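You operate a simulated robot arm through the tools that you are given. There is no shell and no other tool.

Carry out the task below with a simulated two-armed robot. There is one attempt and no reset: what you move stays moved.

## Task
Lock the cover press out for service.
Fine: air off and vented to zero, HOLD pin in and red mushroom button down before the drawer comes out; leave the drawer out and the yellow lever at LAMP.

It is judged by the outcome, as a careful person would: the job done as asked, and still so three seconds after it is handed in. It fails if anything else is knocked over, pushed out of place, dropped, spilled or broken. A push-on lid holds only when it is set on centred and level and pressed home; a screw cap is set on level and turned clockwise until tight.

## Robot
Two 7-joint arms with two-finger parallel grippers on one trunk that stands fixed in place. Base frame: the origin is at the foot of the trunk, x ahead of it, y to its left, z up. Readings come in mm, degrees, newtons and seconds.
The left shoulder is at [71, 156, 1280], the right one opposite. Each reaches about 1231 mm from its shoulder. Payload 3.91 kg a hand.
The tool frame of a hand sits at the grasp point between the pads (the TCP): z along the fingers, y along the line on which they close. The tips reach 30 mm beyond it. Largest opening 110 mm; finger width 20, thickness 10; the body of the gripper, 48 by 112 mm, starts 55 mm behind the TCP.
Orientation is that of the tool frame in the base frame, as a unit quaternion [x, y, z, w]. With the fingers straight down and closing along the base's y, the tool's x points along the base's -x, its y along +y and its z along -z.

## Interface
- The arms move only by the tool step_arm. It takes "left_commands", "right_commands" or both (then of equal length, played together; a hand with none holds still); each is a list of rows, each a list of 7 numbers: the opening, from 0 (shut) to 1 (fully open), then the shift along the tool's x, y, z in mm, then the turn, a rotation vector about the tool's x, y, z in degrees. In form: [[fingers, dx, dy, dz, ax, ay, az], ...]. A call has 1 to 20 rows; each row is the pose to reach, as a shift and turn from the pose commanded when the call began, along the tool's axes at that moment. Each row takes 0.2 s and may step no farther than 50 mm and 8.6 degrees from the row before; otherwise, or with a gripper value out of range, the whole call is refused. Where a pose cannot be reached the arm comes as near as it can. A force on the tool above 90 N (or 10 N above the force at the start of the call, whichever is more), or a blocked arm, ends the call early, and 0.2 s more pass. The fingers move at their own pace (about 108 mm/s each) and stop on an object; they squeeze with about 22 N. The grip force told is the motor's: it shows also when the fingers shut on nothing. Time passes only in rows, and 0.2 s behind the last, so rows that repeat a pose let the fingers close. The reply holds the time, the measured pose of the TCP, the force on the tool along the base axes, the opening and the grip force, in the units named above and with some noise, with the torque about the TCP (base axes, N m) and any sound that the robot's microphone picked up.
- Cameras (640 x 400 px; columns grow to the right, rows downward): "scene" is now at [122.2, -25, 1513.7]; the picture's right is [-0.38, -0.93, 0.00], its down [-0.44, 0.18, -0.88] and it looks along [0.81, -0.33, -0.47] (base axes); focal length 214 px, centre (320, 200). "left" rides on the left gripper at [72, -17, -103] in its tool frame; the picture's right is [0.23, 0.97, 0.00], its down [-0.76, 0.18, -0.62] and it looks along [-0.61, 0.14, 0.78] (tool axes); focal length 222 px, centre (320, 200). "right" rides on the right gripper at [72, 17, -103] in its tool frame; the picture's right is [-0.23, 0.97, 0.00], its down [-0.76, -0.18, -0.62] and it looks along [-0.61, -0.14, 0.78] (tool axes); focal length 222 px, centre (320, 200). There is no depth. A picture from a camera that has moved, and an enlarged one, comes with that camera's place and axes in the base frame and with its lens. The place of the scene camera against the robot may be out by one fixed shift of up to 25 mm in any direction.
- get_image(camera): a new picture of that camera. It takes no simulated time.
- raise_lower(by): slides the trunk up (or, below 0, down) by that many mm; the arms and the scene camera ride with it, the base frame stays. It gives what a move gives, with no picture.
- turn_head(pan, tilt): turns the head with the scene camera to pan (to the left, within 86 degrees either way) and tilt (down, from -29 to 69), counted from straight ahead of the robot. It gives what a move gives.
- close_up(camera, box): a new picture of the part [left, top, right, bottom] of that camera's present view, enlarged. It takes no simulated time.
- finish_job(): hands the job in; it is judged then, once.

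Nothing tells you positions but the pictures and the camera data. Unless the task says otherwise, let go and move clear before handing in.

The tools are called as a command line: name --argument value ..., lists and objects as JSON in quotes. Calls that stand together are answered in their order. step_arm: Moves the arms, as the interface text tells. Its arguments: {"type":"object","properties":{"left_commands":{"type":"array","items":{"type":"array","items":{"type":"number"}}},"right_commands":{"type":"array","items":{"type":"array","items":{"type":"number"}}}},"required":[]} The other tools are called the same way: raise_lower (by) moves the trunk up or down; turn_head (pan, tilt) turns the head that bears the scene camera; get_image (camera) takes a picture; close_up (camera, box) takes an enlarged picture of a part of a camera's view; finish_job () hands the job in.

At the start:

```text
clock: 0.0
left_position: [728.2, 124.4, 1485.8]
left_orientation: [0.0, 1.0, -0.001, 0.0]
left_contact_force: [0.4, -0.4, -1.1]
left_wrist_torque: [0.01, -0.01, 0.03]
left_opening: 110.1
left_grasp_force: 0.1
right_position: [605.4, -477.3, 1534.5]
right_orientation: [0.0, 1.0, 0.0, 0.001]
right_contact_force: [-0.3, 0.4, 0.6]
right_wrist_torque: [-0.01, -0.06, 0.0]
right_opening: 109.9
right_grasp_force: 0.0
trunk travel left (down, up): [-725.0, 215.0]
head pan, tilt (commanded): [-22.2, 28.3]
```

scene: 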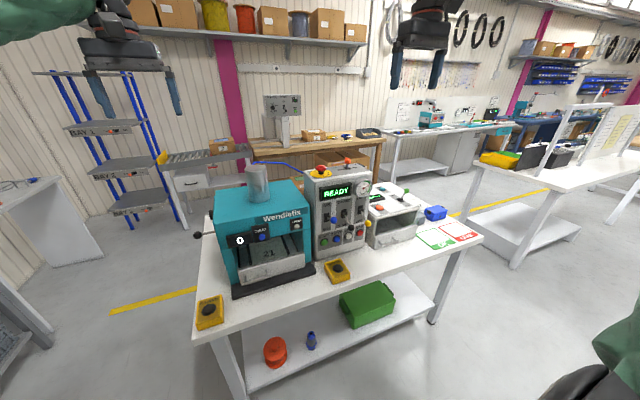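
right: 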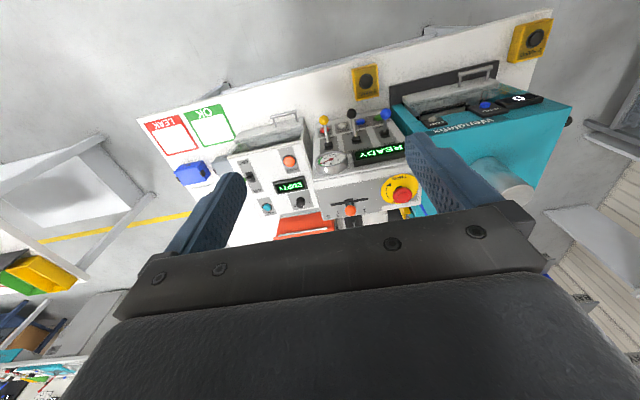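
left: 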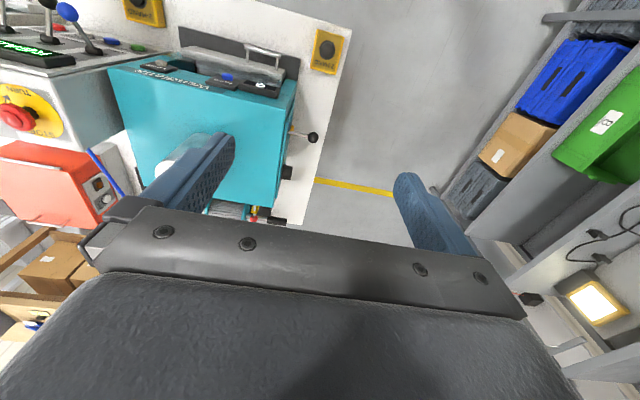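

I see a teal press (Wendlefix) with a drawer, a grey control console with READY display, levers, gauge and a red mushroom button, and a small tester to its right. I'll take enlarged pictures to identify the controls before moving anything.

close_up --camera "scene" --box '[290, 150, 390, 270]'

close_up --camera "scene" --box '[190, 160, 320, 300]'

close_up --camera "right" --box '[220, 60, 420, 240]'

close_up --camera "left" --box '[80, 0, 340, 240]'

close_up --camera "right" --box '[380, 40, 580, 220]'

```text
3.33 times, centred on (340, 210) of scene
camera zoom: at [122.2, -25.0, 1513.7], right [-0.38, -0.93, 0.0], down [-0.44, 0.18, -0.88], along [0.81, -0.33, -0.47], focal length 715 px, centre (253, 167)
```

zoom: 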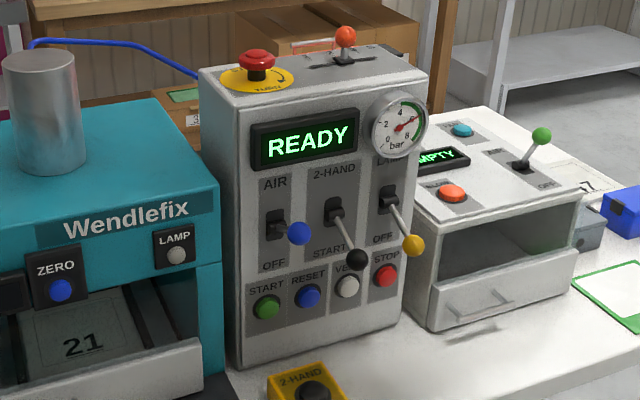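

```text
2.86 times, centred on (255, 230) of scene
camera zoom: at [122.2, -25.0, 1513.7], right [-0.38, -0.93, 0.0], down [-0.44, 0.18, -0.88], along [0.81, -0.33, -0.47], focal length 613 px, centre (506, 114)
```

zoom: 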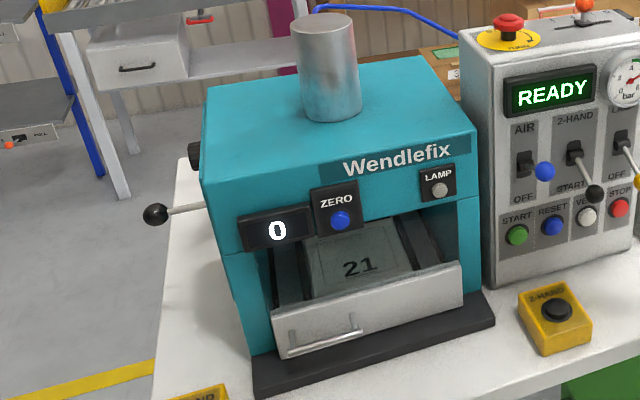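

```text
2.22 times, centred on (320, 150) of right
camera zoom: at [532.9, -461.6, 1640.7], right [0.23, 0.97, 0.0], down [0.76, -0.18, 0.62], along [0.61, -0.14, -0.78], focal length 494 px, centre (320, 311)
```

zoom: 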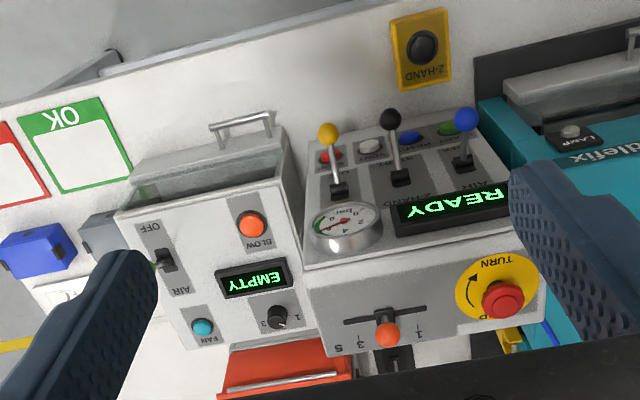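

```text
1.67 times, centred on (210, 120) of left
camera zoom: at [654.9, 108.4, 1588.2], right [-0.23, 0.97, 0.0], down [0.76, 0.18, 0.62], along [0.61, 0.14, -0.78], focal length 370 px, centre (503, 333)
```

zoom: 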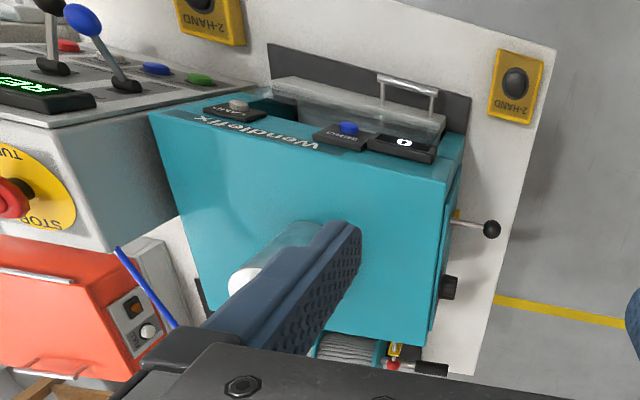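

```text
2.22 times, centred on (480, 130) of right
camera zoom: at [532.9, -461.6, 1640.7], right [0.23, 0.97, 0.0], down [0.76, -0.18, 0.62], along [0.61, -0.14, -0.78], focal length 494 px, centre (-36, 356)
```

zoom: 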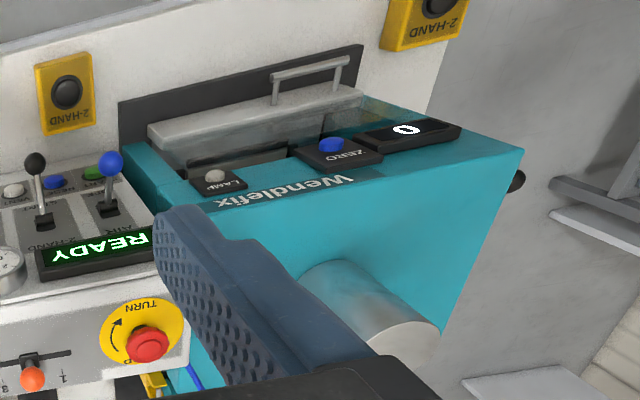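

The controls are: blue AIR lever, black 2-HAND lever, yellow LAMP lever, white VENT button, gauge near 6 bar, and the red mushroom on the console top (about [886, -346, 1225]). Next I'll zoom in on the press's left side and back for the HOLD pin, and on the lever labels.

close_up --camera "left" --box '[230, 110, 330, 240]'

close_up --camera "scene" --box '[310, 175, 370, 250]'

close_up --camera "scene" --box '[185, 190, 265, 290]'

close_up --camera "left" --box '[0, 0, 130, 140]'

close_up --camera "scene" --box '[210, 220, 320, 300]'

```text
3.08 times, centred on (280, 175) of left
camera zoom: at [654.9, 108.4, 1588.2], right [-0.23, 0.97, 0.0], down [0.76, 0.18, 0.62], along [0.61, 0.14, -0.78], focal length 684 px, centre (443, 277)
```

zoom: 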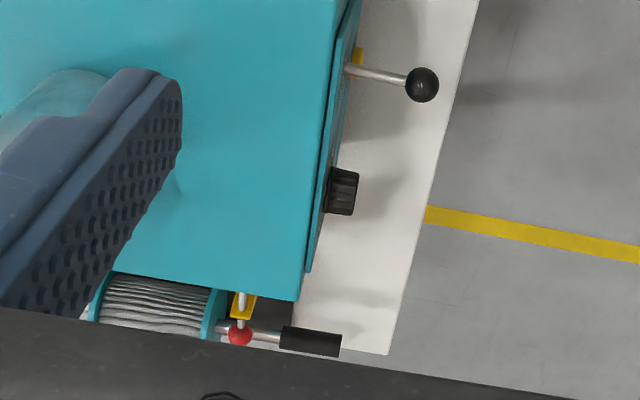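

```text
5.33 times, centred on (340, 212) of scene
camera zoom: at [122.2, -25.0, 1513.7], right [-0.38, -0.93, 0.0], down [-0.44, 0.18, -0.88], along [0.81, -0.33, -0.47], focal length 1144 px, centre (213, 133)
```

zoom: 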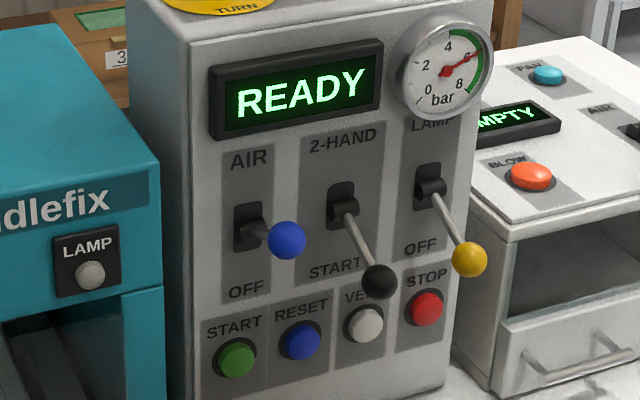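

```text
4.00 times, centred on (225, 240) of scene
camera zoom: at [122.2, -25.0, 1513.7], right [-0.38, -0.93, 0.0], down [-0.44, 0.18, -0.88], along [0.81, -0.33, -0.47], focal length 858 px, centre (700, 40)
```

zoom: 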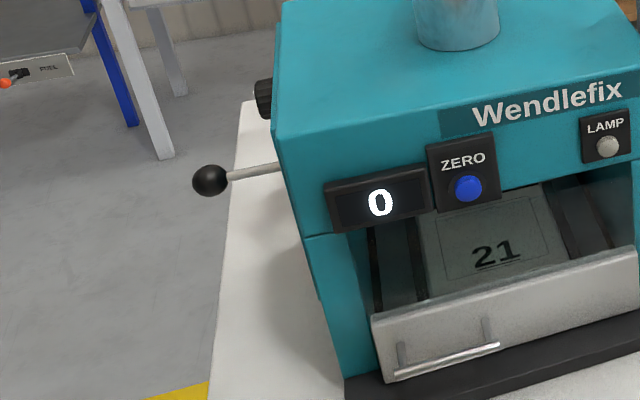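

```text
2.86 times, centred on (65, 70) of left
camera zoom: at [654.9, 108.4, 1588.2], right [-0.23, 0.97, 0.0], down [0.76, 0.18, 0.62], along [0.61, 0.14, -0.78], focal length 635 px, centre (1049, 571)
```

zoom: 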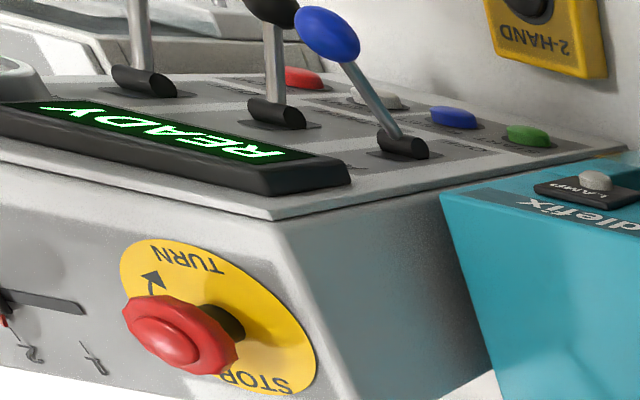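

```text
5.00 times, centred on (265, 260) of scene
camera zoom: at [122.2, -25.0, 1513.7], right [-0.38, -0.93, 0.0], down [-0.44, 0.18, -0.88], along [0.81, -0.33, -0.47], focal length 1072 px, centre (595, -100)
```

zoom: 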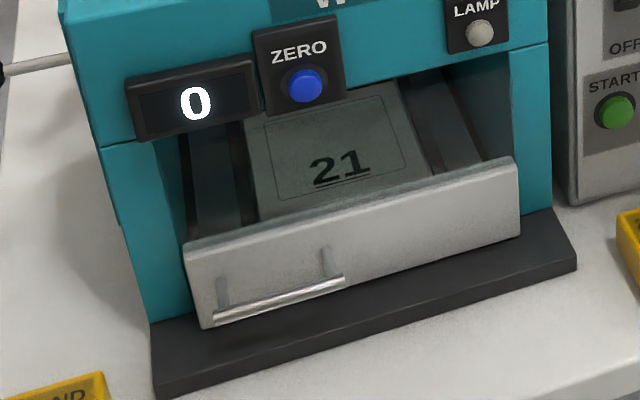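

The levers look like blue up (AIR) and black/yellow down, and there's hardware on the press's left side (ball lever, yellow tab, knob). I'll lower the trunk somewhat and aim the head at the console for a more level view.

raise_lower --by -200

turn_head --pan -18 --tilt 20

get_image --camera "scene"

get_image --camera "left"

get_image --camera "right"

```text
clock: 2.2
left_position: [728.9, 122.8, 1285.9]
left_orientation: [-0.001, 1.0, 0.0, 0.001]
left_contact_force: [-0.9, -0.2, 0.0]
left_wrist_torque: [0.01, -0.01, 0.0]
left_opening: 110.2
left_grasp_force: 0.0
right_position: [605.1, -478.8, 1336.2]
right_orientation: [0.0, 1.0, 0.0, 0.0]
right_contact_force: [-0.1, 0.2, -0.2]
right_wrist_torque: [0.0, 0.0, 0.02]
right_opening: 110.2
right_grasp_force: 0.0
trunk travel left (down, up): [-525.0, 415.0]
head pan, tilt (commanded): [-22.2, 28.3]
```

```text
clock: 2.9
left_position: [728.2, 122.9, 1285.4]
left_orientation: [0.0, 1.0, 0.0, 0.001]
left_contact_force: [-0.9, 0.1, 0.0]
left_wrist_torque: [-0.01, -0.01, 0.03]
left_opening: 109.8
left_grasp_force: 0.0
right_position: [603.8, -477.8, 1335.9]
right_orientation: [0.0, 1.0, 0.0, 0.0]
right_contact_force: [0.2, -0.7, -0.3]
right_wrist_torque: [0.04, 0.01, 0.01]
right_opening: 109.9
right_grasp_force: 0.1
trunk travel left (down, up): [-525.0, 415.0]
head pan, tilt (commanded): [-18.0, 20.0]
```

```text
taken
camera scene: at [126.4, -19.3, 1327.1], right [-0.31, -0.95, 0.0], down [-0.33, 0.11, -0.94], along [0.89, -0.29, -0.34], focal length 214 px, centre (320, 200)
```

scene: 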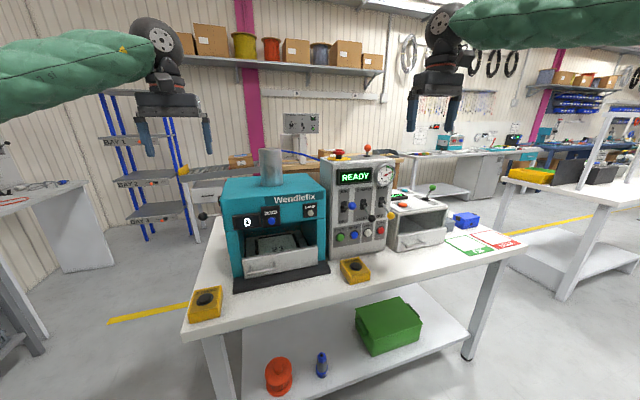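

```text
taken
camera left: at [654.8, 108.5, 1388.2], right [-0.23, 0.97, 0.0], down [0.76, 0.18, 0.62], along [0.61, 0.14, -0.78], focal length 222 px, centre (320, 200)
```

left: 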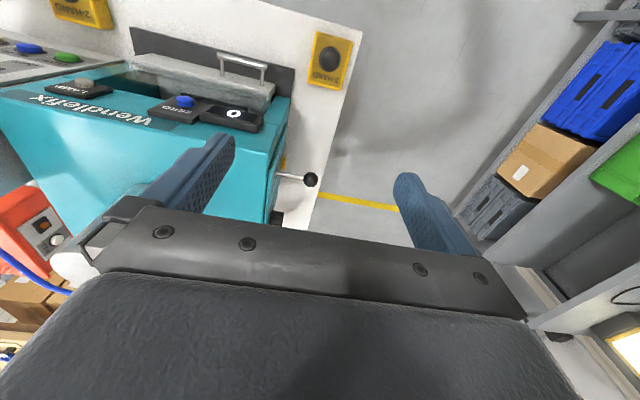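

```text
taken
camera right: at [532.8, -461.6, 1440.6], right [0.23, 0.97, 0.0], down [0.76, -0.18, 0.62], along [0.61, -0.14, -0.78], focal length 222 px, centre (320, 200)
```

right: 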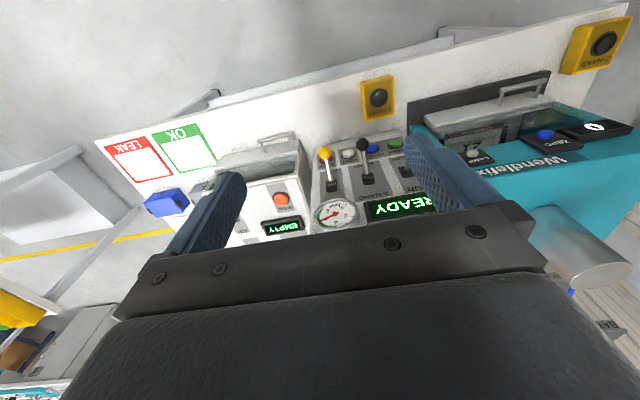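

close_up --camera "scene" --box '[315, 140, 405, 260]'

close_up --camera "scene" --box '[190, 170, 330, 300]'

close_up --camera "right" --box '[300, 80, 420, 230]'

close_up --camera "left" --box '[220, 130, 330, 230]'

close_up --camera "scene" --box '[280, 100, 430, 200]'

```text
3.33 times, centred on (360, 200) of scene
camera zoom: at [126.4, -19.3, 1327.1], right [-0.31, -0.95, 0.0], down [-0.33, 0.11, -0.94], along [0.89, -0.29, -0.34], focal length 715 px, centre (187, 200)
```

zoom: 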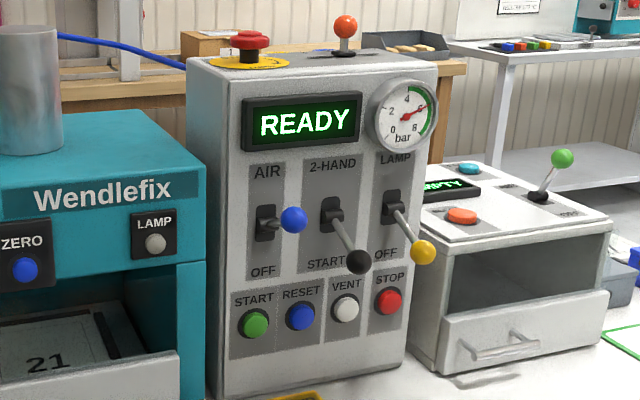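

```text
3.08 times, centred on (260, 235) of scene
camera zoom: at [126.4, -19.3, 1327.1], right [-0.31, -0.95, 0.0], down [-0.33, 0.11, -0.94], along [0.89, -0.29, -0.34], focal length 660 px, centre (505, 92)
```

zoom: 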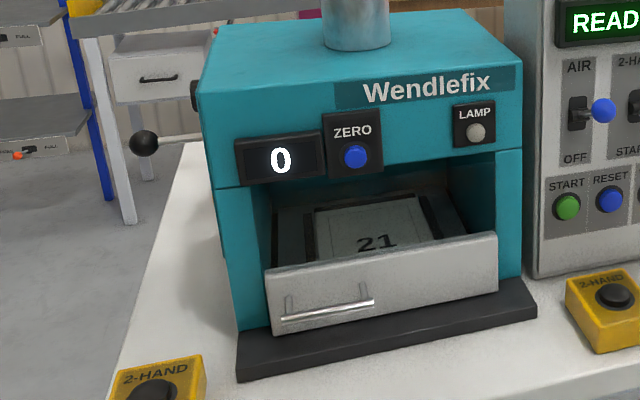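

```text
2.67 times, centred on (360, 155) of right
camera zoom: at [532.8, -461.6, 1440.6], right [0.23, 0.97, 0.0], down [0.76, -0.18, 0.62], along [0.61, -0.14, -0.78], focal length 592 px, centre (213, 320)
```

zoom: 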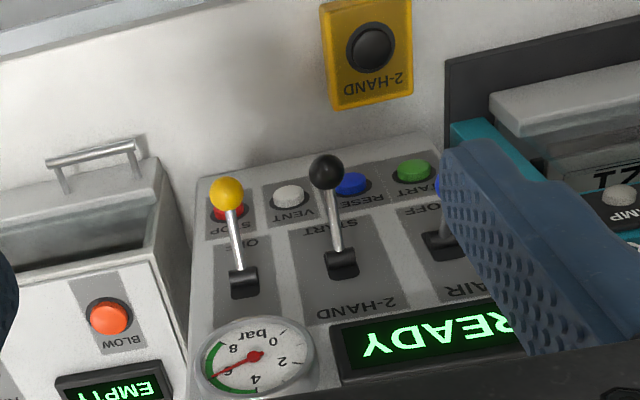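

```text
4.00 times, centred on (275, 180) of left
camera zoom: at [654.8, 108.5, 1388.2], right [-0.23, 0.97, 0.0], down [0.76, 0.18, 0.62], along [0.61, 0.14, -0.78], focal length 888 px, centre (500, 280)
```

zoom: 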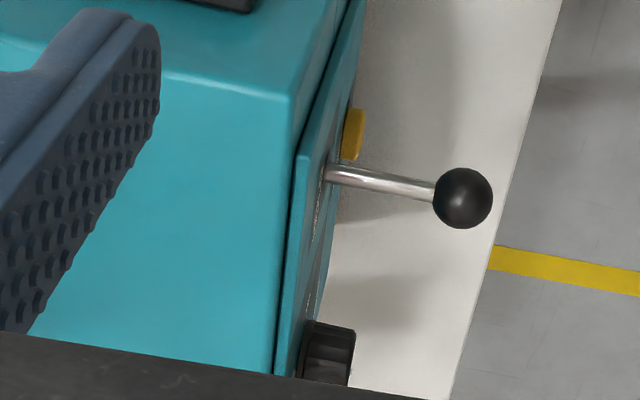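

```text
4.00 times, centred on (355, 150) of scene
camera zoom: at [126.4, -19.3, 1327.1], right [-0.31, -0.95, 0.0], down [-0.33, 0.11, -0.94], along [0.89, -0.29, -0.34], focal length 858 px, centre (180, 400)
```

zoom: 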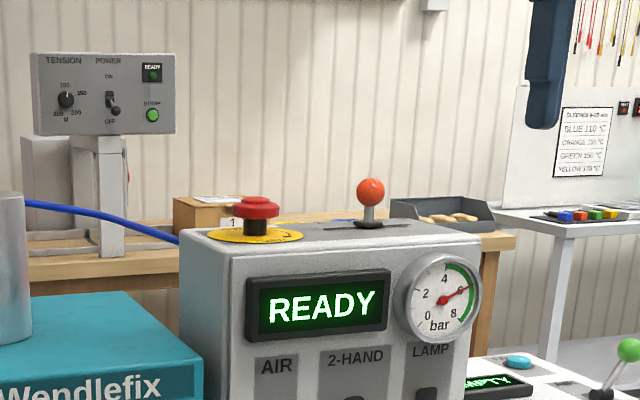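

The console reads READY at about 6 bar; blue is up at AIR while black and yellow are down. I can't see the HOLD pin from here, so I'll move the left hand out to the left and turn it to look at the press's left side.

step_arm --left_commands '[[1, -20, 45, 0, 0, 0, 0], [1, -40, 90, 0, 0, 0, 0], [1, -60, 135, 0, 0, 0, 0], [1, -80, 180, 0, 0, 0, 0], [1, -100, 225, 0, 0, 0, 0], [1, -112, 262, 0, 0, 0, 0]]'

get_image --camera "left"

```text
clock: 4.3
left_position: [841.0, 387.3, 1284.9]
left_orientation: [0.0, 1.0, 0.0, 0.001]
left_contact_force: [0.2, -0.2, 0.7]
left_wrist_torque: [-0.02, -0.01, 0.0]
left_opening: 109.8
left_grasp_force: 0.0
right_position: [603.4, -476.4, 1335.5]
right_orientation: [-0.001, 1.0, 0.0, 0.0]
right_contact_force: [-0.9, 0.5, 0.3]
right_wrist_torque: [-0.04, 0.03, -0.05]
right_opening: 110.0
right_grasp_force: 0.1
trunk travel left (down, up): [-525.0, 415.0]
head pan, tilt (commanded): [-18.0, 20.0]
```

```text
taken
camera left: at [767.6, 371.5, 1387.5], right [-0.23, 0.97, 0.0], down [0.76, 0.18, 0.62], along [0.61, 0.14, -0.78], focal length 222 px, centre (320, 200)
```

left: 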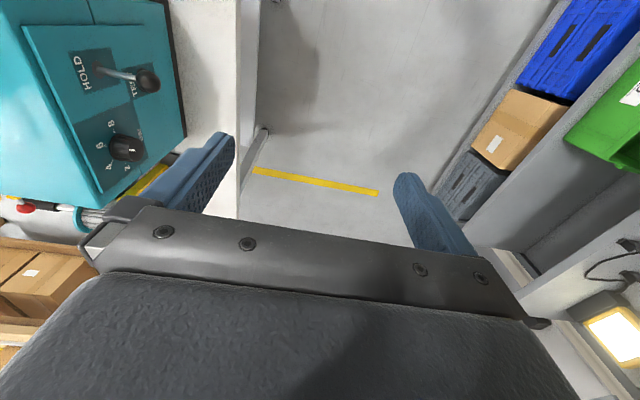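

The side plate of the press has a "HOLD/…" switch lever and a rotary knob. I'll turn the left hand to face the side plate directly.

step_arm --left_commands '[[1, 0, 8, 10, 4.6, 4.6, -4.6], [1, 0, 16, 20, 9.2, 9.2, -9.2], [1, 0, 24, 30, 13.8, 13.8, -13.8], [1, 0, 32, 40, 18.4, 18.4, -18.4], [1, 0, 40, 50, 23, 23, -23], [1, 0, 48, 60, 27.6, 27.6, -27.6], [1, 0, 56, 70, 32.2, 32.2, -32.2], [1, 0, 64, 80, 36.8, 36.8, -36.8], [1, 0, 70, 90, 41.4, 41.4, -41.4], [1, 0, 70, 100, 46, 46, -46], [1, 0, 70, 110, 50.6, 50.6, -50.6], [1, 0, 70, 120, 55.2, 55.2, -55.2], [1, 0, 70, 130, 59.8, 59.8, -59.8], [1, 0, 70, 140, 64.4, 64.4, -64.4], [1, 0, 70, 150, 69.3, 69.3, -69.3]]'

get_image --camera "left"

get_image --camera "scene"

```text
clock: 7.5
left_position: [842.6, 455.4, 1135.0]
left_orientation: [0.501, -0.498, 0.501, 0.5]
left_contact_force: [0.2, 0.9, 1.1]
left_wrist_torque: [0.0, -0.01, 0.02]
left_opening: 109.8
left_grasp_force: 0.1
right_position: [604.3, -476.0, 1336.2]
right_orientation: [0.0, 1.0, 0.0, 0.0]
right_contact_force: [-0.9, 0.5, 0.1]
right_wrist_torque: [-0.02, 0.0, -0.01]
right_opening: 109.9
right_grasp_force: 0.1
trunk travel left (down, up): [-525.0, 415.0]
head pan, tilt (commanded): [-18.0, 20.0]
```

```text
taken
camera left: at [856.2, 561.7, 1206.3], right [-0.97, 0.0, 0.23], down [-0.18, 0.62, -0.76], along [-0.14, -0.78, -0.61], focal length 222 px, centre (320, 200)
```

left: 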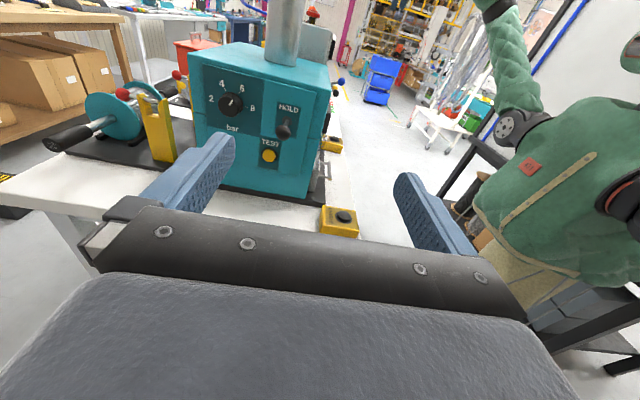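

```text
taken
camera scene: at [126.4, -18.4, 1327.3], right [-0.31, -0.95, 0.0], down [-0.33, 0.11, -0.94], along [0.89, -0.29, -0.34], focal length 214 px, centre (320, 200)
```

scene: 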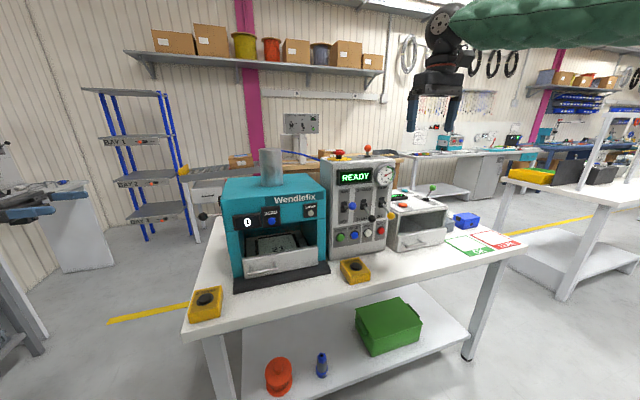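

close_up --camera "left" --box '[190, 40, 340, 210]'

close_up --camera "left" --box '[30, 60, 230, 190]'

close_up --camera "left" --box '[240, 70, 330, 180]'

```text
2.35 times, centred on (265, 125) of left
camera zoom: at [856.2, 561.7, 1206.3], right [-0.97, 0.0, 0.23], down [-0.18, 0.62, -0.76], along [-0.14, -0.78, -0.61], focal length 523 px, centre (449, 376)
```

zoom: 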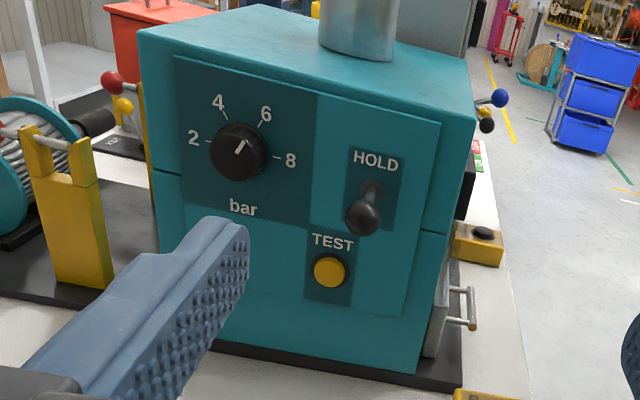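

```text
3.08 times, centred on (130, 125) of left
camera zoom: at [856.2, 561.7, 1206.3], right [-0.97, 0.0, 0.23], down [-0.18, 0.62, -0.76], along [-0.14, -0.78, -0.61], focal length 684 px, centre (905, 431)
```

zoom: 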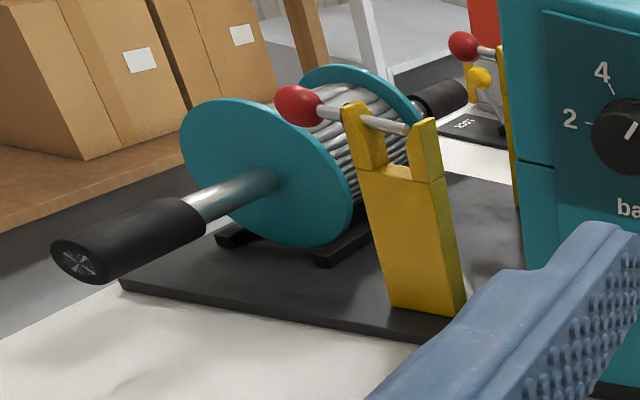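

```text
3.64 times, centred on (285, 125) of left
camera zoom: at [856.2, 561.7, 1206.3], right [-0.97, 0.0, 0.23], down [-0.18, 0.62, -0.76], along [-0.14, -0.78, -0.61], focal length 808 px, centre (447, 473)
```

zoom: 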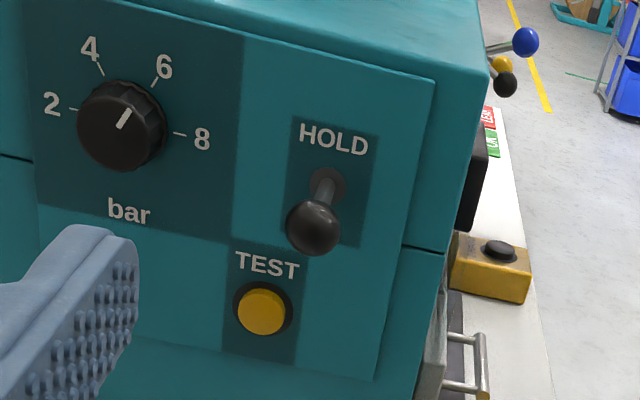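

The HOLD control is a push-in pin with a black ball on the press's left side, sticking out along +y from about [887, 86, 1031] to its ball at [888, 146, 1030]. I'll start with the blue AIR lever (ball about [747, -341, 1060]) and bring the right hand over it for a closer look.

step_arm --right_commands '[[1, -15, 27, 25, 0, 0, 0], [1, -30, 54, 50, 0, 0, 0], [1, -45, 81, 75, 0, 0, 0], [1, -60, 108, 100, 0, 0, 0], [1, -76, 135, 126, 0, 0, 0]]'

get_image --camera "right"

get_image --camera "scene"

```text
clock: 8.7
left_position: [842.6, 456.3, 1133.9]
left_orientation: [0.5, -0.5, 0.499, 0.501]
left_contact_force: [0.1, 0.4, -0.1]
left_wrist_torque: [-0.02, -0.01, -0.02]
left_opening: 109.9
left_grasp_force: 0.0
right_position: [680.6, -343.4, 1208.9]
right_orientation: [0.001, 1.0, 0.0, -0.001]
right_contact_force: [-0.4, -1.0, -0.3]
right_wrist_torque: [0.03, 0.03, 0.01]
right_opening: 110.1
right_grasp_force: 0.0
trunk travel left (down, up): [-525.0, 415.0]
head pan, tilt (commanded): [-18.0, 20.0]
```

```text
taken
camera right: at [609.1, -326.4, 1313.8], right [0.23, 0.97, 0.0], down [0.76, -0.18, 0.62], along [0.61, -0.14, -0.78], focal length 222 px, centre (320, 200)
```

right: 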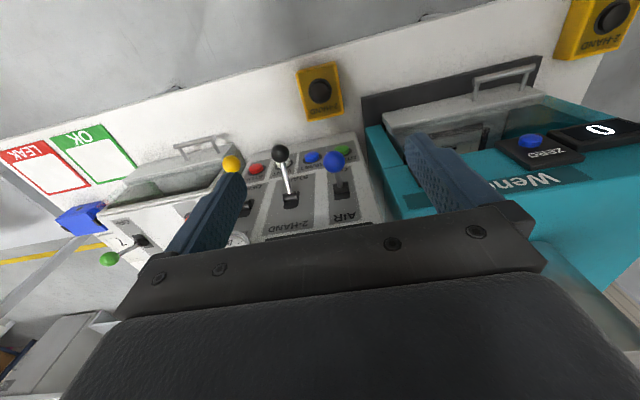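

```text
taken
camera scene: at [127.5, -18.4, 1327.0], right [-0.31, -0.95, 0.0], down [-0.33, 0.11, -0.94], along [0.89, -0.29, -0.34], focal length 214 px, centre (320, 200)
```

scene: 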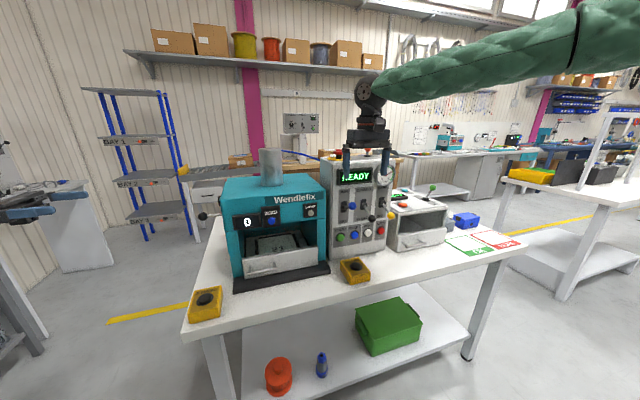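

close_up --camera "right" --box '[210, 110, 420, 240]'

close_up --camera "scene" --box '[310, 140, 420, 270]'

```text
3.05 times, centred on (315, 175) of right
camera zoom: at [609.1, -326.4, 1313.8], right [0.23, 0.97, 0.0], down [0.76, -0.18, 0.62], along [0.61, -0.14, -0.78], focal length 677 px, centre (335, 276)
```

zoom: 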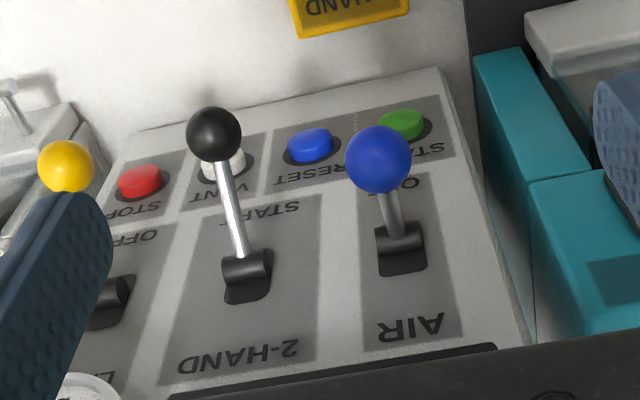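

```text
3.08 times, centred on (365, 205) of scene
camera zoom: at [127.5, -18.4, 1327.0], right [-0.31, -0.95, 0.0], down [-0.33, 0.11, -0.94], along [0.89, -0.29, -0.34], focal length 660 px, centre (182, 185)
```

zoom: 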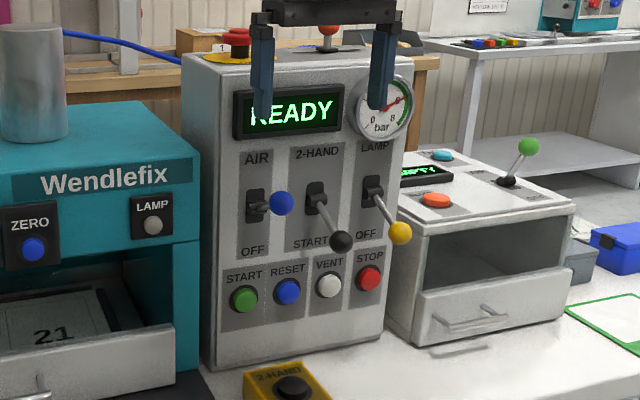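

Refined: blue ball at about [749, -340, 1061], radius 14 mm, throw down to about z 1003. I'll close the right fingers and move them to just above the blue ball.

step_arm --right_commands '[[0, 0, 0, 0, 0, 0, 0], [0, -20, 1, 10, 0, 0, 0], [0, -40, 2, 25, 0, 0, 0], [0, -60, 3, 45, 0, 0, 0], [0, -67.4, 3, 72, 0, 0, 0]]'

get_image --camera "right"

close_up --camera "scene" --box '[310, 140, 420, 270]'

```text
clock: 9.9
left_position: [841.8, 455.6, 1134.2]
left_orientation: [0.501, -0.499, 0.5, 0.5]
left_contact_force: [-0.5, 0.0, -0.7]
left_wrist_torque: [0.0, -0.02, 0.02]
left_opening: 110.1
left_grasp_force: 0.1
right_position: [747.9, -340.0, 1137.2]
right_orientation: [0.0, 1.0, 0.0, 0.0]
right_contact_force: [0.4, -0.1, 0.6]
right_wrist_torque: [-0.03, 0.02, 0.01]
right_opening: 0.1
right_grasp_force: 21.9
trunk travel left (down, up): [-525.0, 415.0]
head pan, tilt (commanded): [-18.0, 20.0]
```

```text
taken
camera right: at [675.9, -324.1, 1242.7], right [0.23, 0.97, 0.0], down [0.76, -0.18, 0.62], along [0.61, -0.14, -0.78], focal length 222 px, centre (320, 200)
```

right: 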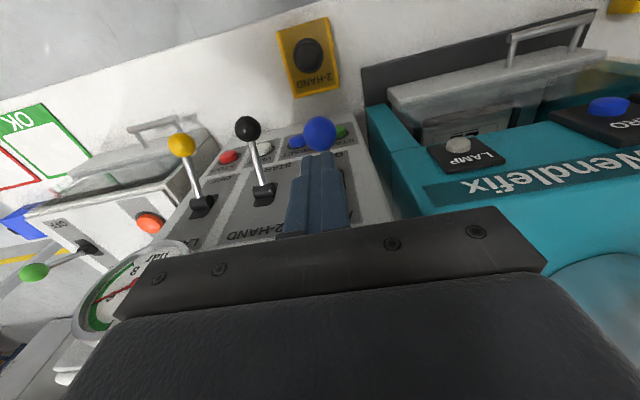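

```text
3.08 times, centred on (365, 205) of scene
camera zoom: at [126.8, -19.5, 1327.1], right [-0.31, -0.95, 0.0], down [-0.33, 0.11, -0.94], along [0.89, -0.29, -0.34], focal length 660 px, centre (182, 185)
```

zoom: 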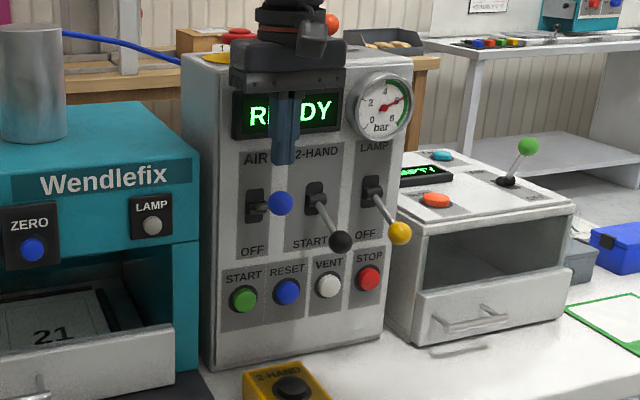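

The fingertips are centred above the blue ball. I'll press it down in small steps to OFF.

step_arm --right_commands '[[0, 0, 0, 12, 0, 0, 0], [0, 0, 0, 24, 0, 0, 0], [0, 0, 0, 32, 0, 0, 0], [0, 0, 0, 40, 0, 0, 0], [0, 0, 0, 48, 0, 0, 0], [0, 0, 0, 56, 0, 0, 0], [0, 0, 0, 64, 0, 0, 0], [0, 0, 0, 72, 0, 0, 0], [0, 0, 0, 80, 0, 0, 0], [0, 0, 0, 88, 0, 0, 0]]'

close_up --camera "scene" --box '[310, 140, 420, 270]'

get_image --camera "right"

```text
clock: 12.1
left_position: [839.9, 456.6, 1135.6]
left_orientation: [0.5, -0.499, 0.5, 0.5]
left_contact_force: [0.1, 0.1, 0.3]
left_wrist_torque: [-0.01, -0.02, -0.01]
left_opening: 110.2
left_grasp_force: 0.1
right_position: [748.4, -339.9, 1049.4]
right_orientation: [0.0, 1.0, 0.0, 0.0]
right_contact_force: [-0.4, 0.6, 0.5]
right_wrist_torque: [-0.02, 0.02, 0.03]
right_opening: 0.0
right_grasp_force: 21.7
trunk travel left (down, up): [-525.0, 415.0]
head pan, tilt (commanded): [-18.0, 20.0]
```

```text
3.08 times, centred on (365, 205) of scene
camera zoom: at [126.4, -19.1, 1327.2], right [-0.31, -0.95, 0.0], down [-0.33, 0.11, -0.94], along [0.89, -0.29, -0.34], focal length 660 px, centre (182, 185)
```

zoom: 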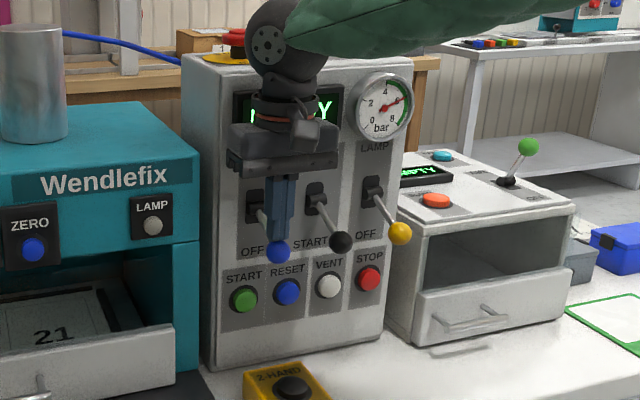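

```text
taken
camera right: at [676.1, -323.2, 1154.5], right [0.23, 0.97, 0.0], down [0.76, -0.18, 0.62], along [0.61, -0.14, -0.78], focal length 222 px, centre (320, 200)
```

right: 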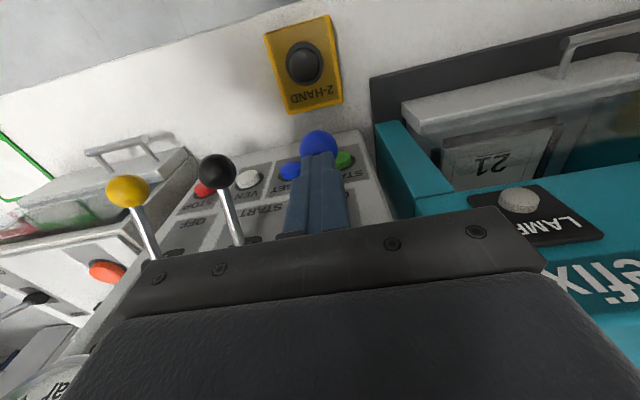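

The blue lever appears to have gone down. I'll lift straight up and check lever, display and gauge.

step_arm --right_commands '[[0, 0, 0, -40, 0, 0, 0], [0, 0, 0, -80, 0, 0, 0], [0, 20, 0, -120, 0, 0, 0], [0, 60, 0, -140, 0, 0, 0], [0, 100, 0, -150, 0, 0, 0]]'

close_up --camera "scene" --box '[310, 140, 420, 270]'

get_image --camera "right"

```text
clock: 13.3
left_position: [839.0, 457.5, 1136.0]
left_orientation: [0.5, -0.5, 0.5, 0.5]
left_contact_force: [-0.2, -0.7, -0.3]
left_wrist_torque: [0.01, 0.02, 0.01]
left_opening: 110.1
left_grasp_force: 0.0
right_position: [647.5, -340.2, 1199.3]
right_orientation: [-0.001, 1.0, 0.0, 0.001]
right_contact_force: [-0.8, -0.4, -0.8]
right_wrist_torque: [-0.03, -0.05, -0.01]
right_opening: 0.1
right_grasp_force: 21.9
trunk travel left (down, up): [-525.0, 415.0]
head pan, tilt (commanded): [-18.0, 20.0]
```

```text
3.08 times, centred on (365, 205) of scene
camera zoom: at [125.0, -19.2, 1327.4], right [-0.31, -0.95, 0.0], down [-0.32, 0.11, -0.94], along [0.89, -0.29, -0.34], focal length 660 px, centre (182, 185)
```

zoom: 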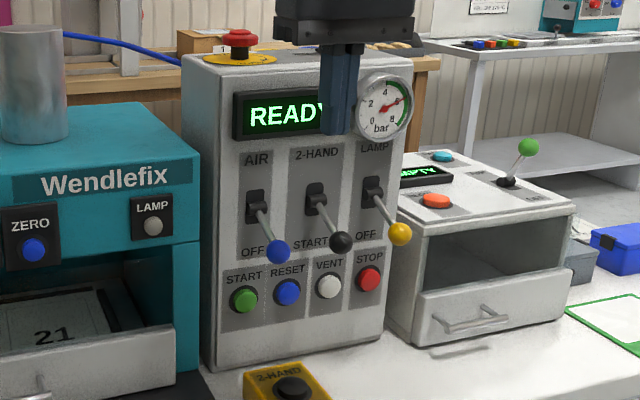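

```text
taken
camera right: at [574.8, -323.2, 1303.7], right [0.23, 0.97, 0.0], down [0.76, -0.18, 0.62], along [0.61, -0.14, -0.78], focal length 222 px, centre (320, 200)
```

right: 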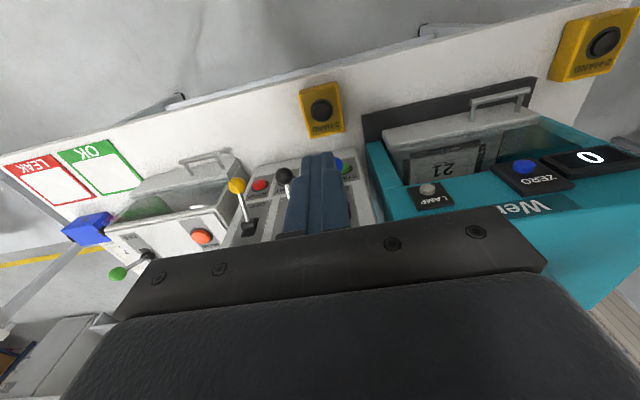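

Blue is now at OFF, though the gauge still reads about 6 bar, so it must be vented. I'll pitch the right hand so its closed fingers point forward, and back it off in line with the white VENT button (about [816, -451, 905]).

step_arm --right_commands '[[0, 8, -10, 16, 0, -8.2, 0], [0, 16, -20, 32, 0, -16.4, 0], [0, 24, -30, 48, 0, -24.6, 0], [0, 32, -40, 64, 0, -32.8, 0], [0, 40, -50, 82, 0, -41, 0], [0, 48, -60, 100, 0, -49.2, 0], [0, 56, -70, 118, 0, -57.4, 0], [0, 64, -80, 138, 0, -65.6, 0], [0, 72, -90, 158, 0, -73.8, 0], [0, 80, -100, 178, 0, -82, 0], [0, 87.5, -110.8, 199.3, 0, -90, 0], [0, 87.5, -110.8, 219.3, 0, -90, 0]]'

get_image --camera "right"

get_image --camera "scene"

```text
clock: 15.9
left_position: [841.2, 455.6, 1135.9]
left_orientation: [0.5, -0.5, 0.5, 0.501]
left_contact_force: [-1.0, 0.0, 0.1]
left_wrist_torque: [0.01, -0.03, 0.01]
left_opening: 110.1
left_grasp_force: 0.1
right_position: [574.0, -460.9, 975.1]
right_orientation: [0.0, 0.707, 0.001, 0.707]
right_contact_force: [0.4, -1.1, -0.5]
right_wrist_torque: [0.0, -0.02, 0.01]
right_opening: 0.0
right_grasp_force: 22.3
right hand out of reach, approached as far as the arm can: row 8, 9, 10, 11, 12
trunk travel left (down, up): [-525.0, 415.0]
head pan, tilt (commanded): [-18.0, 20.0]
```

```text
taken
camera right: at [471.3, -444.1, 904.0], right [0.0, 0.97, 0.23], down [-0.62, -0.18, 0.76], along [0.78, -0.14, 0.61], focal length 222 px, centre (320, 200)
```

right: 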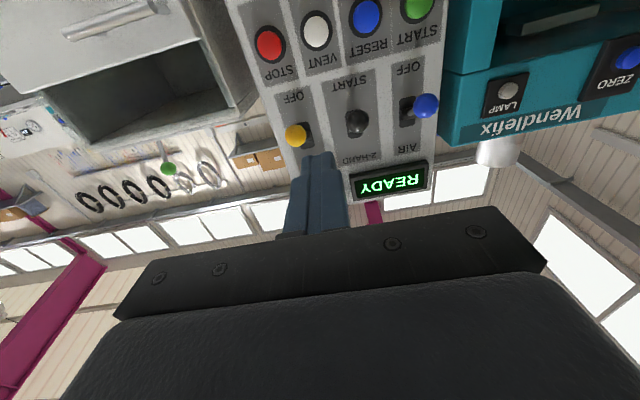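

```text
taken
camera scene: at [126.7, -19.6, 1327.1], right [-0.31, -0.95, 0.0], down [-0.33, 0.11, -0.94], along [0.89, -0.29, -0.34], focal length 214 px, centre (320, 200)
```

scene: 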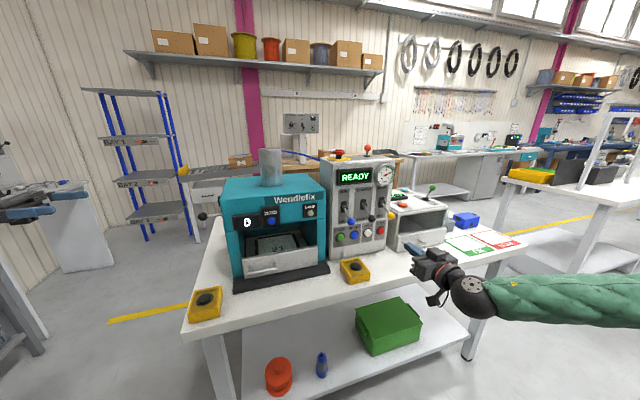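

The right hand now points forward at [574, -461, 975], and from here VENT comes out near [812, -451, 910]. I'll zoom in to refine that before approaching.

close_up --camera "right" --box '[230, 0, 450, 140]'

close_up --camera "scene" --box '[310, 140, 420, 270]'

```text
2.86 times, centred on (340, 70) of right
camera zoom: at [471.3, -444.1, 904.0], right [0.0, 0.97, 0.23], down [-0.62, -0.18, 0.76], along [0.78, -0.14, 0.61], focal length 635 px, centre (263, 571)
```

zoom: 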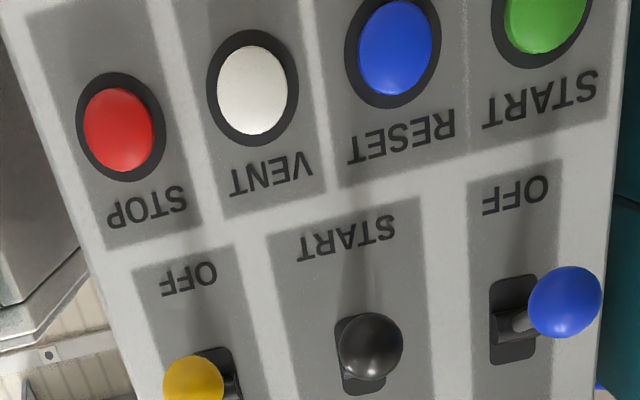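

```text
3.08 times, centred on (365, 205) of scene
camera zoom: at [126.7, -19.6, 1327.1], right [-0.31, -0.95, 0.0], down [-0.33, 0.11, -0.94], along [0.89, -0.29, -0.34], focal length 660 px, centre (182, 185)
```

zoom: 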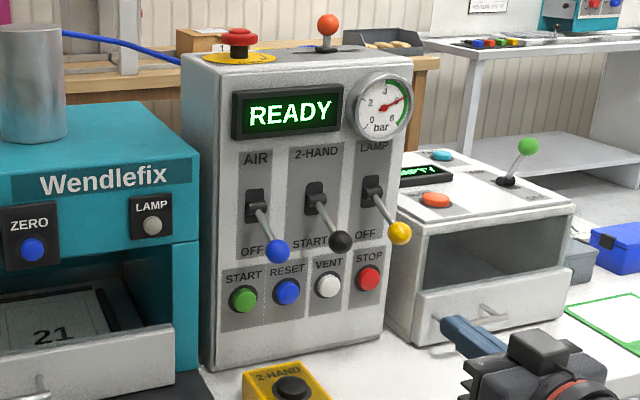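

step_arm --right_commands '[[0, 0, 0, 30, 0, 0, 0], [0, 0, 0, 60, 0, 0, 0], [0, 20, 0, 80, 0, 0, 0], [0, 40, 0, 90, 0, 0, 0], [0, 55, 0, 100, 0, 0, 0]]'

get_image --camera "right"

get_image --camera "scene"

```text
clock: 17.1
left_position: [841.4, 455.6, 1134.8]
left_orientation: [0.5, -0.5, 0.5, 0.5]
left_contact_force: [-0.3, -0.7, -0.1]
left_wrist_torque: [-0.03, 0.01, 0.01]
left_opening: 110.0
left_grasp_force: 0.1
right_position: [674.5, -460.5, 919.5]
right_orientation: [0.0, 0.708, 0.0, 0.706]
right_contact_force: [-0.3, -0.3, -0.4]
right_wrist_torque: [-0.01, 0.01, 0.04]
right_opening: 0.2
right_grasp_force: 21.6
trunk travel left (down, up): [-525.0, 415.0]
head pan, tilt (commanded): [-18.0, 20.0]
```

```text
taken
camera right: at [571.9, -443.8, 849.7], right [0.0, 0.97, 0.23], down [-0.62, -0.18, 0.76], along [0.78, -0.14, 0.61], focal length 222 px, centre (320, 200)
```

right: 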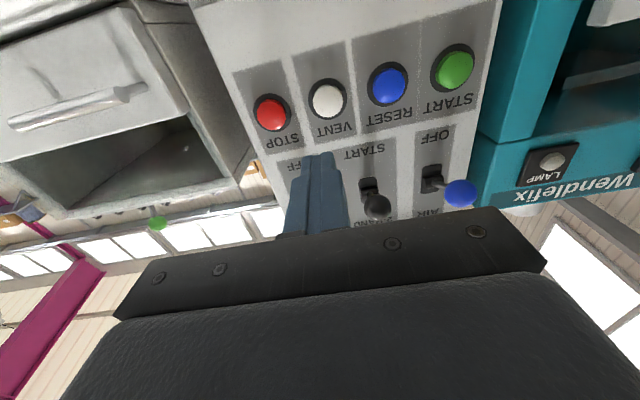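

```text
taken
camera scene: at [126.8, -19.5, 1327.1], right [-0.31, -0.95, 0.0], down [-0.33, 0.11, -0.94], along [0.89, -0.29, -0.34], focal length 214 px, centre (320, 200)
```

scene: 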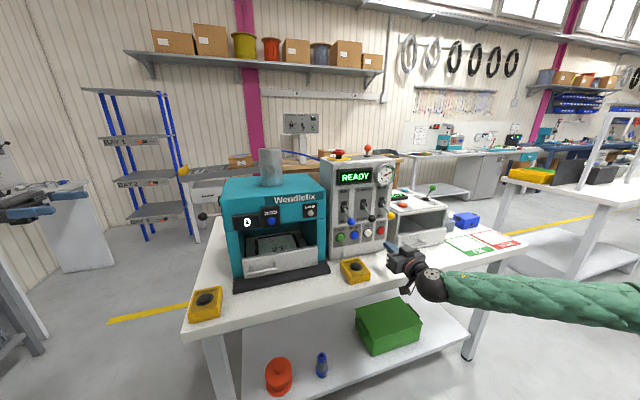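

VENT now triangulates to about [820, -451, 912]. I'll line up and bring the fingertips close to the button without touching it.

step_arm --right_commands '[[0, 4, 5, 20, 0, 0, 0], [0, 7.5, 9.5, 50, 0, 0, 0], [0, 7.5, 9.5, 80, 0, 0, 0], [0, 7.5, 9.5, 98, 0, 0, 0]]'

close_up --camera "right" --box '[230, 80, 450, 240]'

close_up --camera "scene" --box '[310, 140, 420, 270]'

```text
clock: 18.1
left_position: [840.6, 455.0, 1135.2]
left_orientation: [0.501, -0.498, 0.501, 0.5]
left_contact_force: [0.6, 0.5, 0.3]
left_wrist_torque: [0.0, -0.02, 0.03]
left_opening: 110.1
left_grasp_force: 0.0
right_position: [773.0, -451.0, 913.4]
right_orientation: [0.0, 0.707, -0.001, 0.707]
right_contact_force: [-0.3, -0.7, -1.4]
right_wrist_torque: [0.06, 0.0, 0.02]
right_opening: 0.0
right_grasp_force: 22.1
trunk travel left (down, up): [-525.0, 415.0]
head pan, tilt (commanded): [-18.0, 20.0]
```

```text
2.50 times, centred on (340, 160) of right
camera zoom: at [669.7, -434.5, 842.4], right [0.0, 0.97, 0.23], down [-0.62, -0.18, 0.76], along [0.78, -0.14, 0.61], focal length 555 px, centre (270, 300)
```

zoom: 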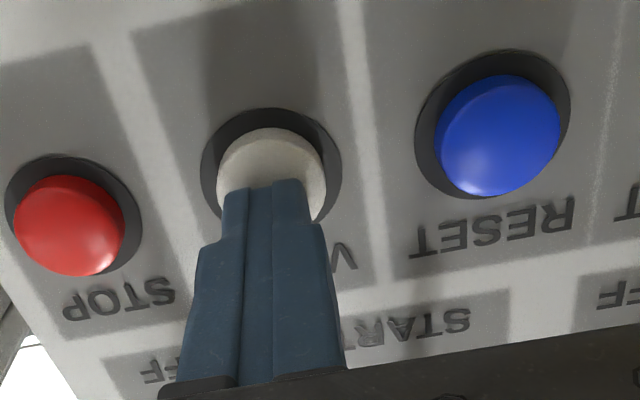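

```text
3.08 times, centred on (365, 205) of scene
camera zoom: at [126.4, -19.3, 1327.2], right [-0.31, -0.95, 0.0], down [-0.33, 0.11, -0.94], along [0.89, -0.29, -0.34], focal length 660 px, centre (182, 185)
```

zoom: 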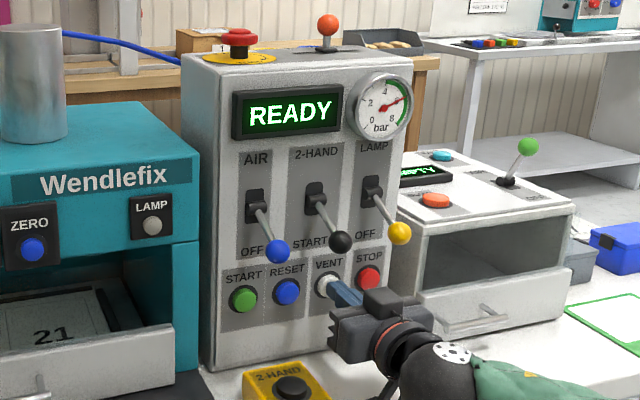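

The fingertips are centred on VENT. I'll push in gently and watch the force and the gauge.

step_arm --right_commands '[[0, 0, 0, 3, 0, 0, 0], [0, 0, 0, 6, 0, 0, 0], [0, 0, 0, 9, 0, 0, 0], [0, 0, 0, 12, 0, 0, 0], [0, 0, 0, 12, 0, 0, 0]]'

close_up --camera "scene" --box '[310, 140, 420, 270]'

```text
clock: 19.3
left_position: [838.0, 455.2, 1136.2]
left_orientation: [-0.499, 0.5, -0.5, -0.5]
left_contact_force: [-0.1, 0.8, 0.1]
left_wrist_torque: [0.02, 0.03, 0.02]
left_opening: 110.0
left_grasp_force: 0.0
right_position: [782.0, -450.8, 913.6]
right_orientation: [0.001, 0.707, 0.0, 0.707]
right_contact_force: [-47.0, 6.1, -12.6]
right_wrist_torque: [0.09, 0.38, 0.14]
right_opening: 0.1
right_grasp_force: 22.4
trunk travel left (down, up): [-525.0, 415.0]
head pan, tilt (commanded): [-18.0, 20.0]
heard: click
```

```text
3.08 times, centred on (365, 205) of scene
camera zoom: at [123.3, -19.3, 1327.2], right [-0.31, -0.95, 0.0], down [-0.32, 0.11, -0.94], along [0.89, -0.29, -0.34], focal length 660 px, centre (182, 185)
```

zoom: 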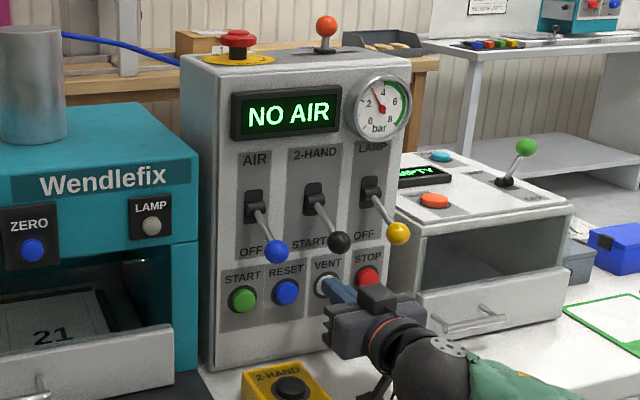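

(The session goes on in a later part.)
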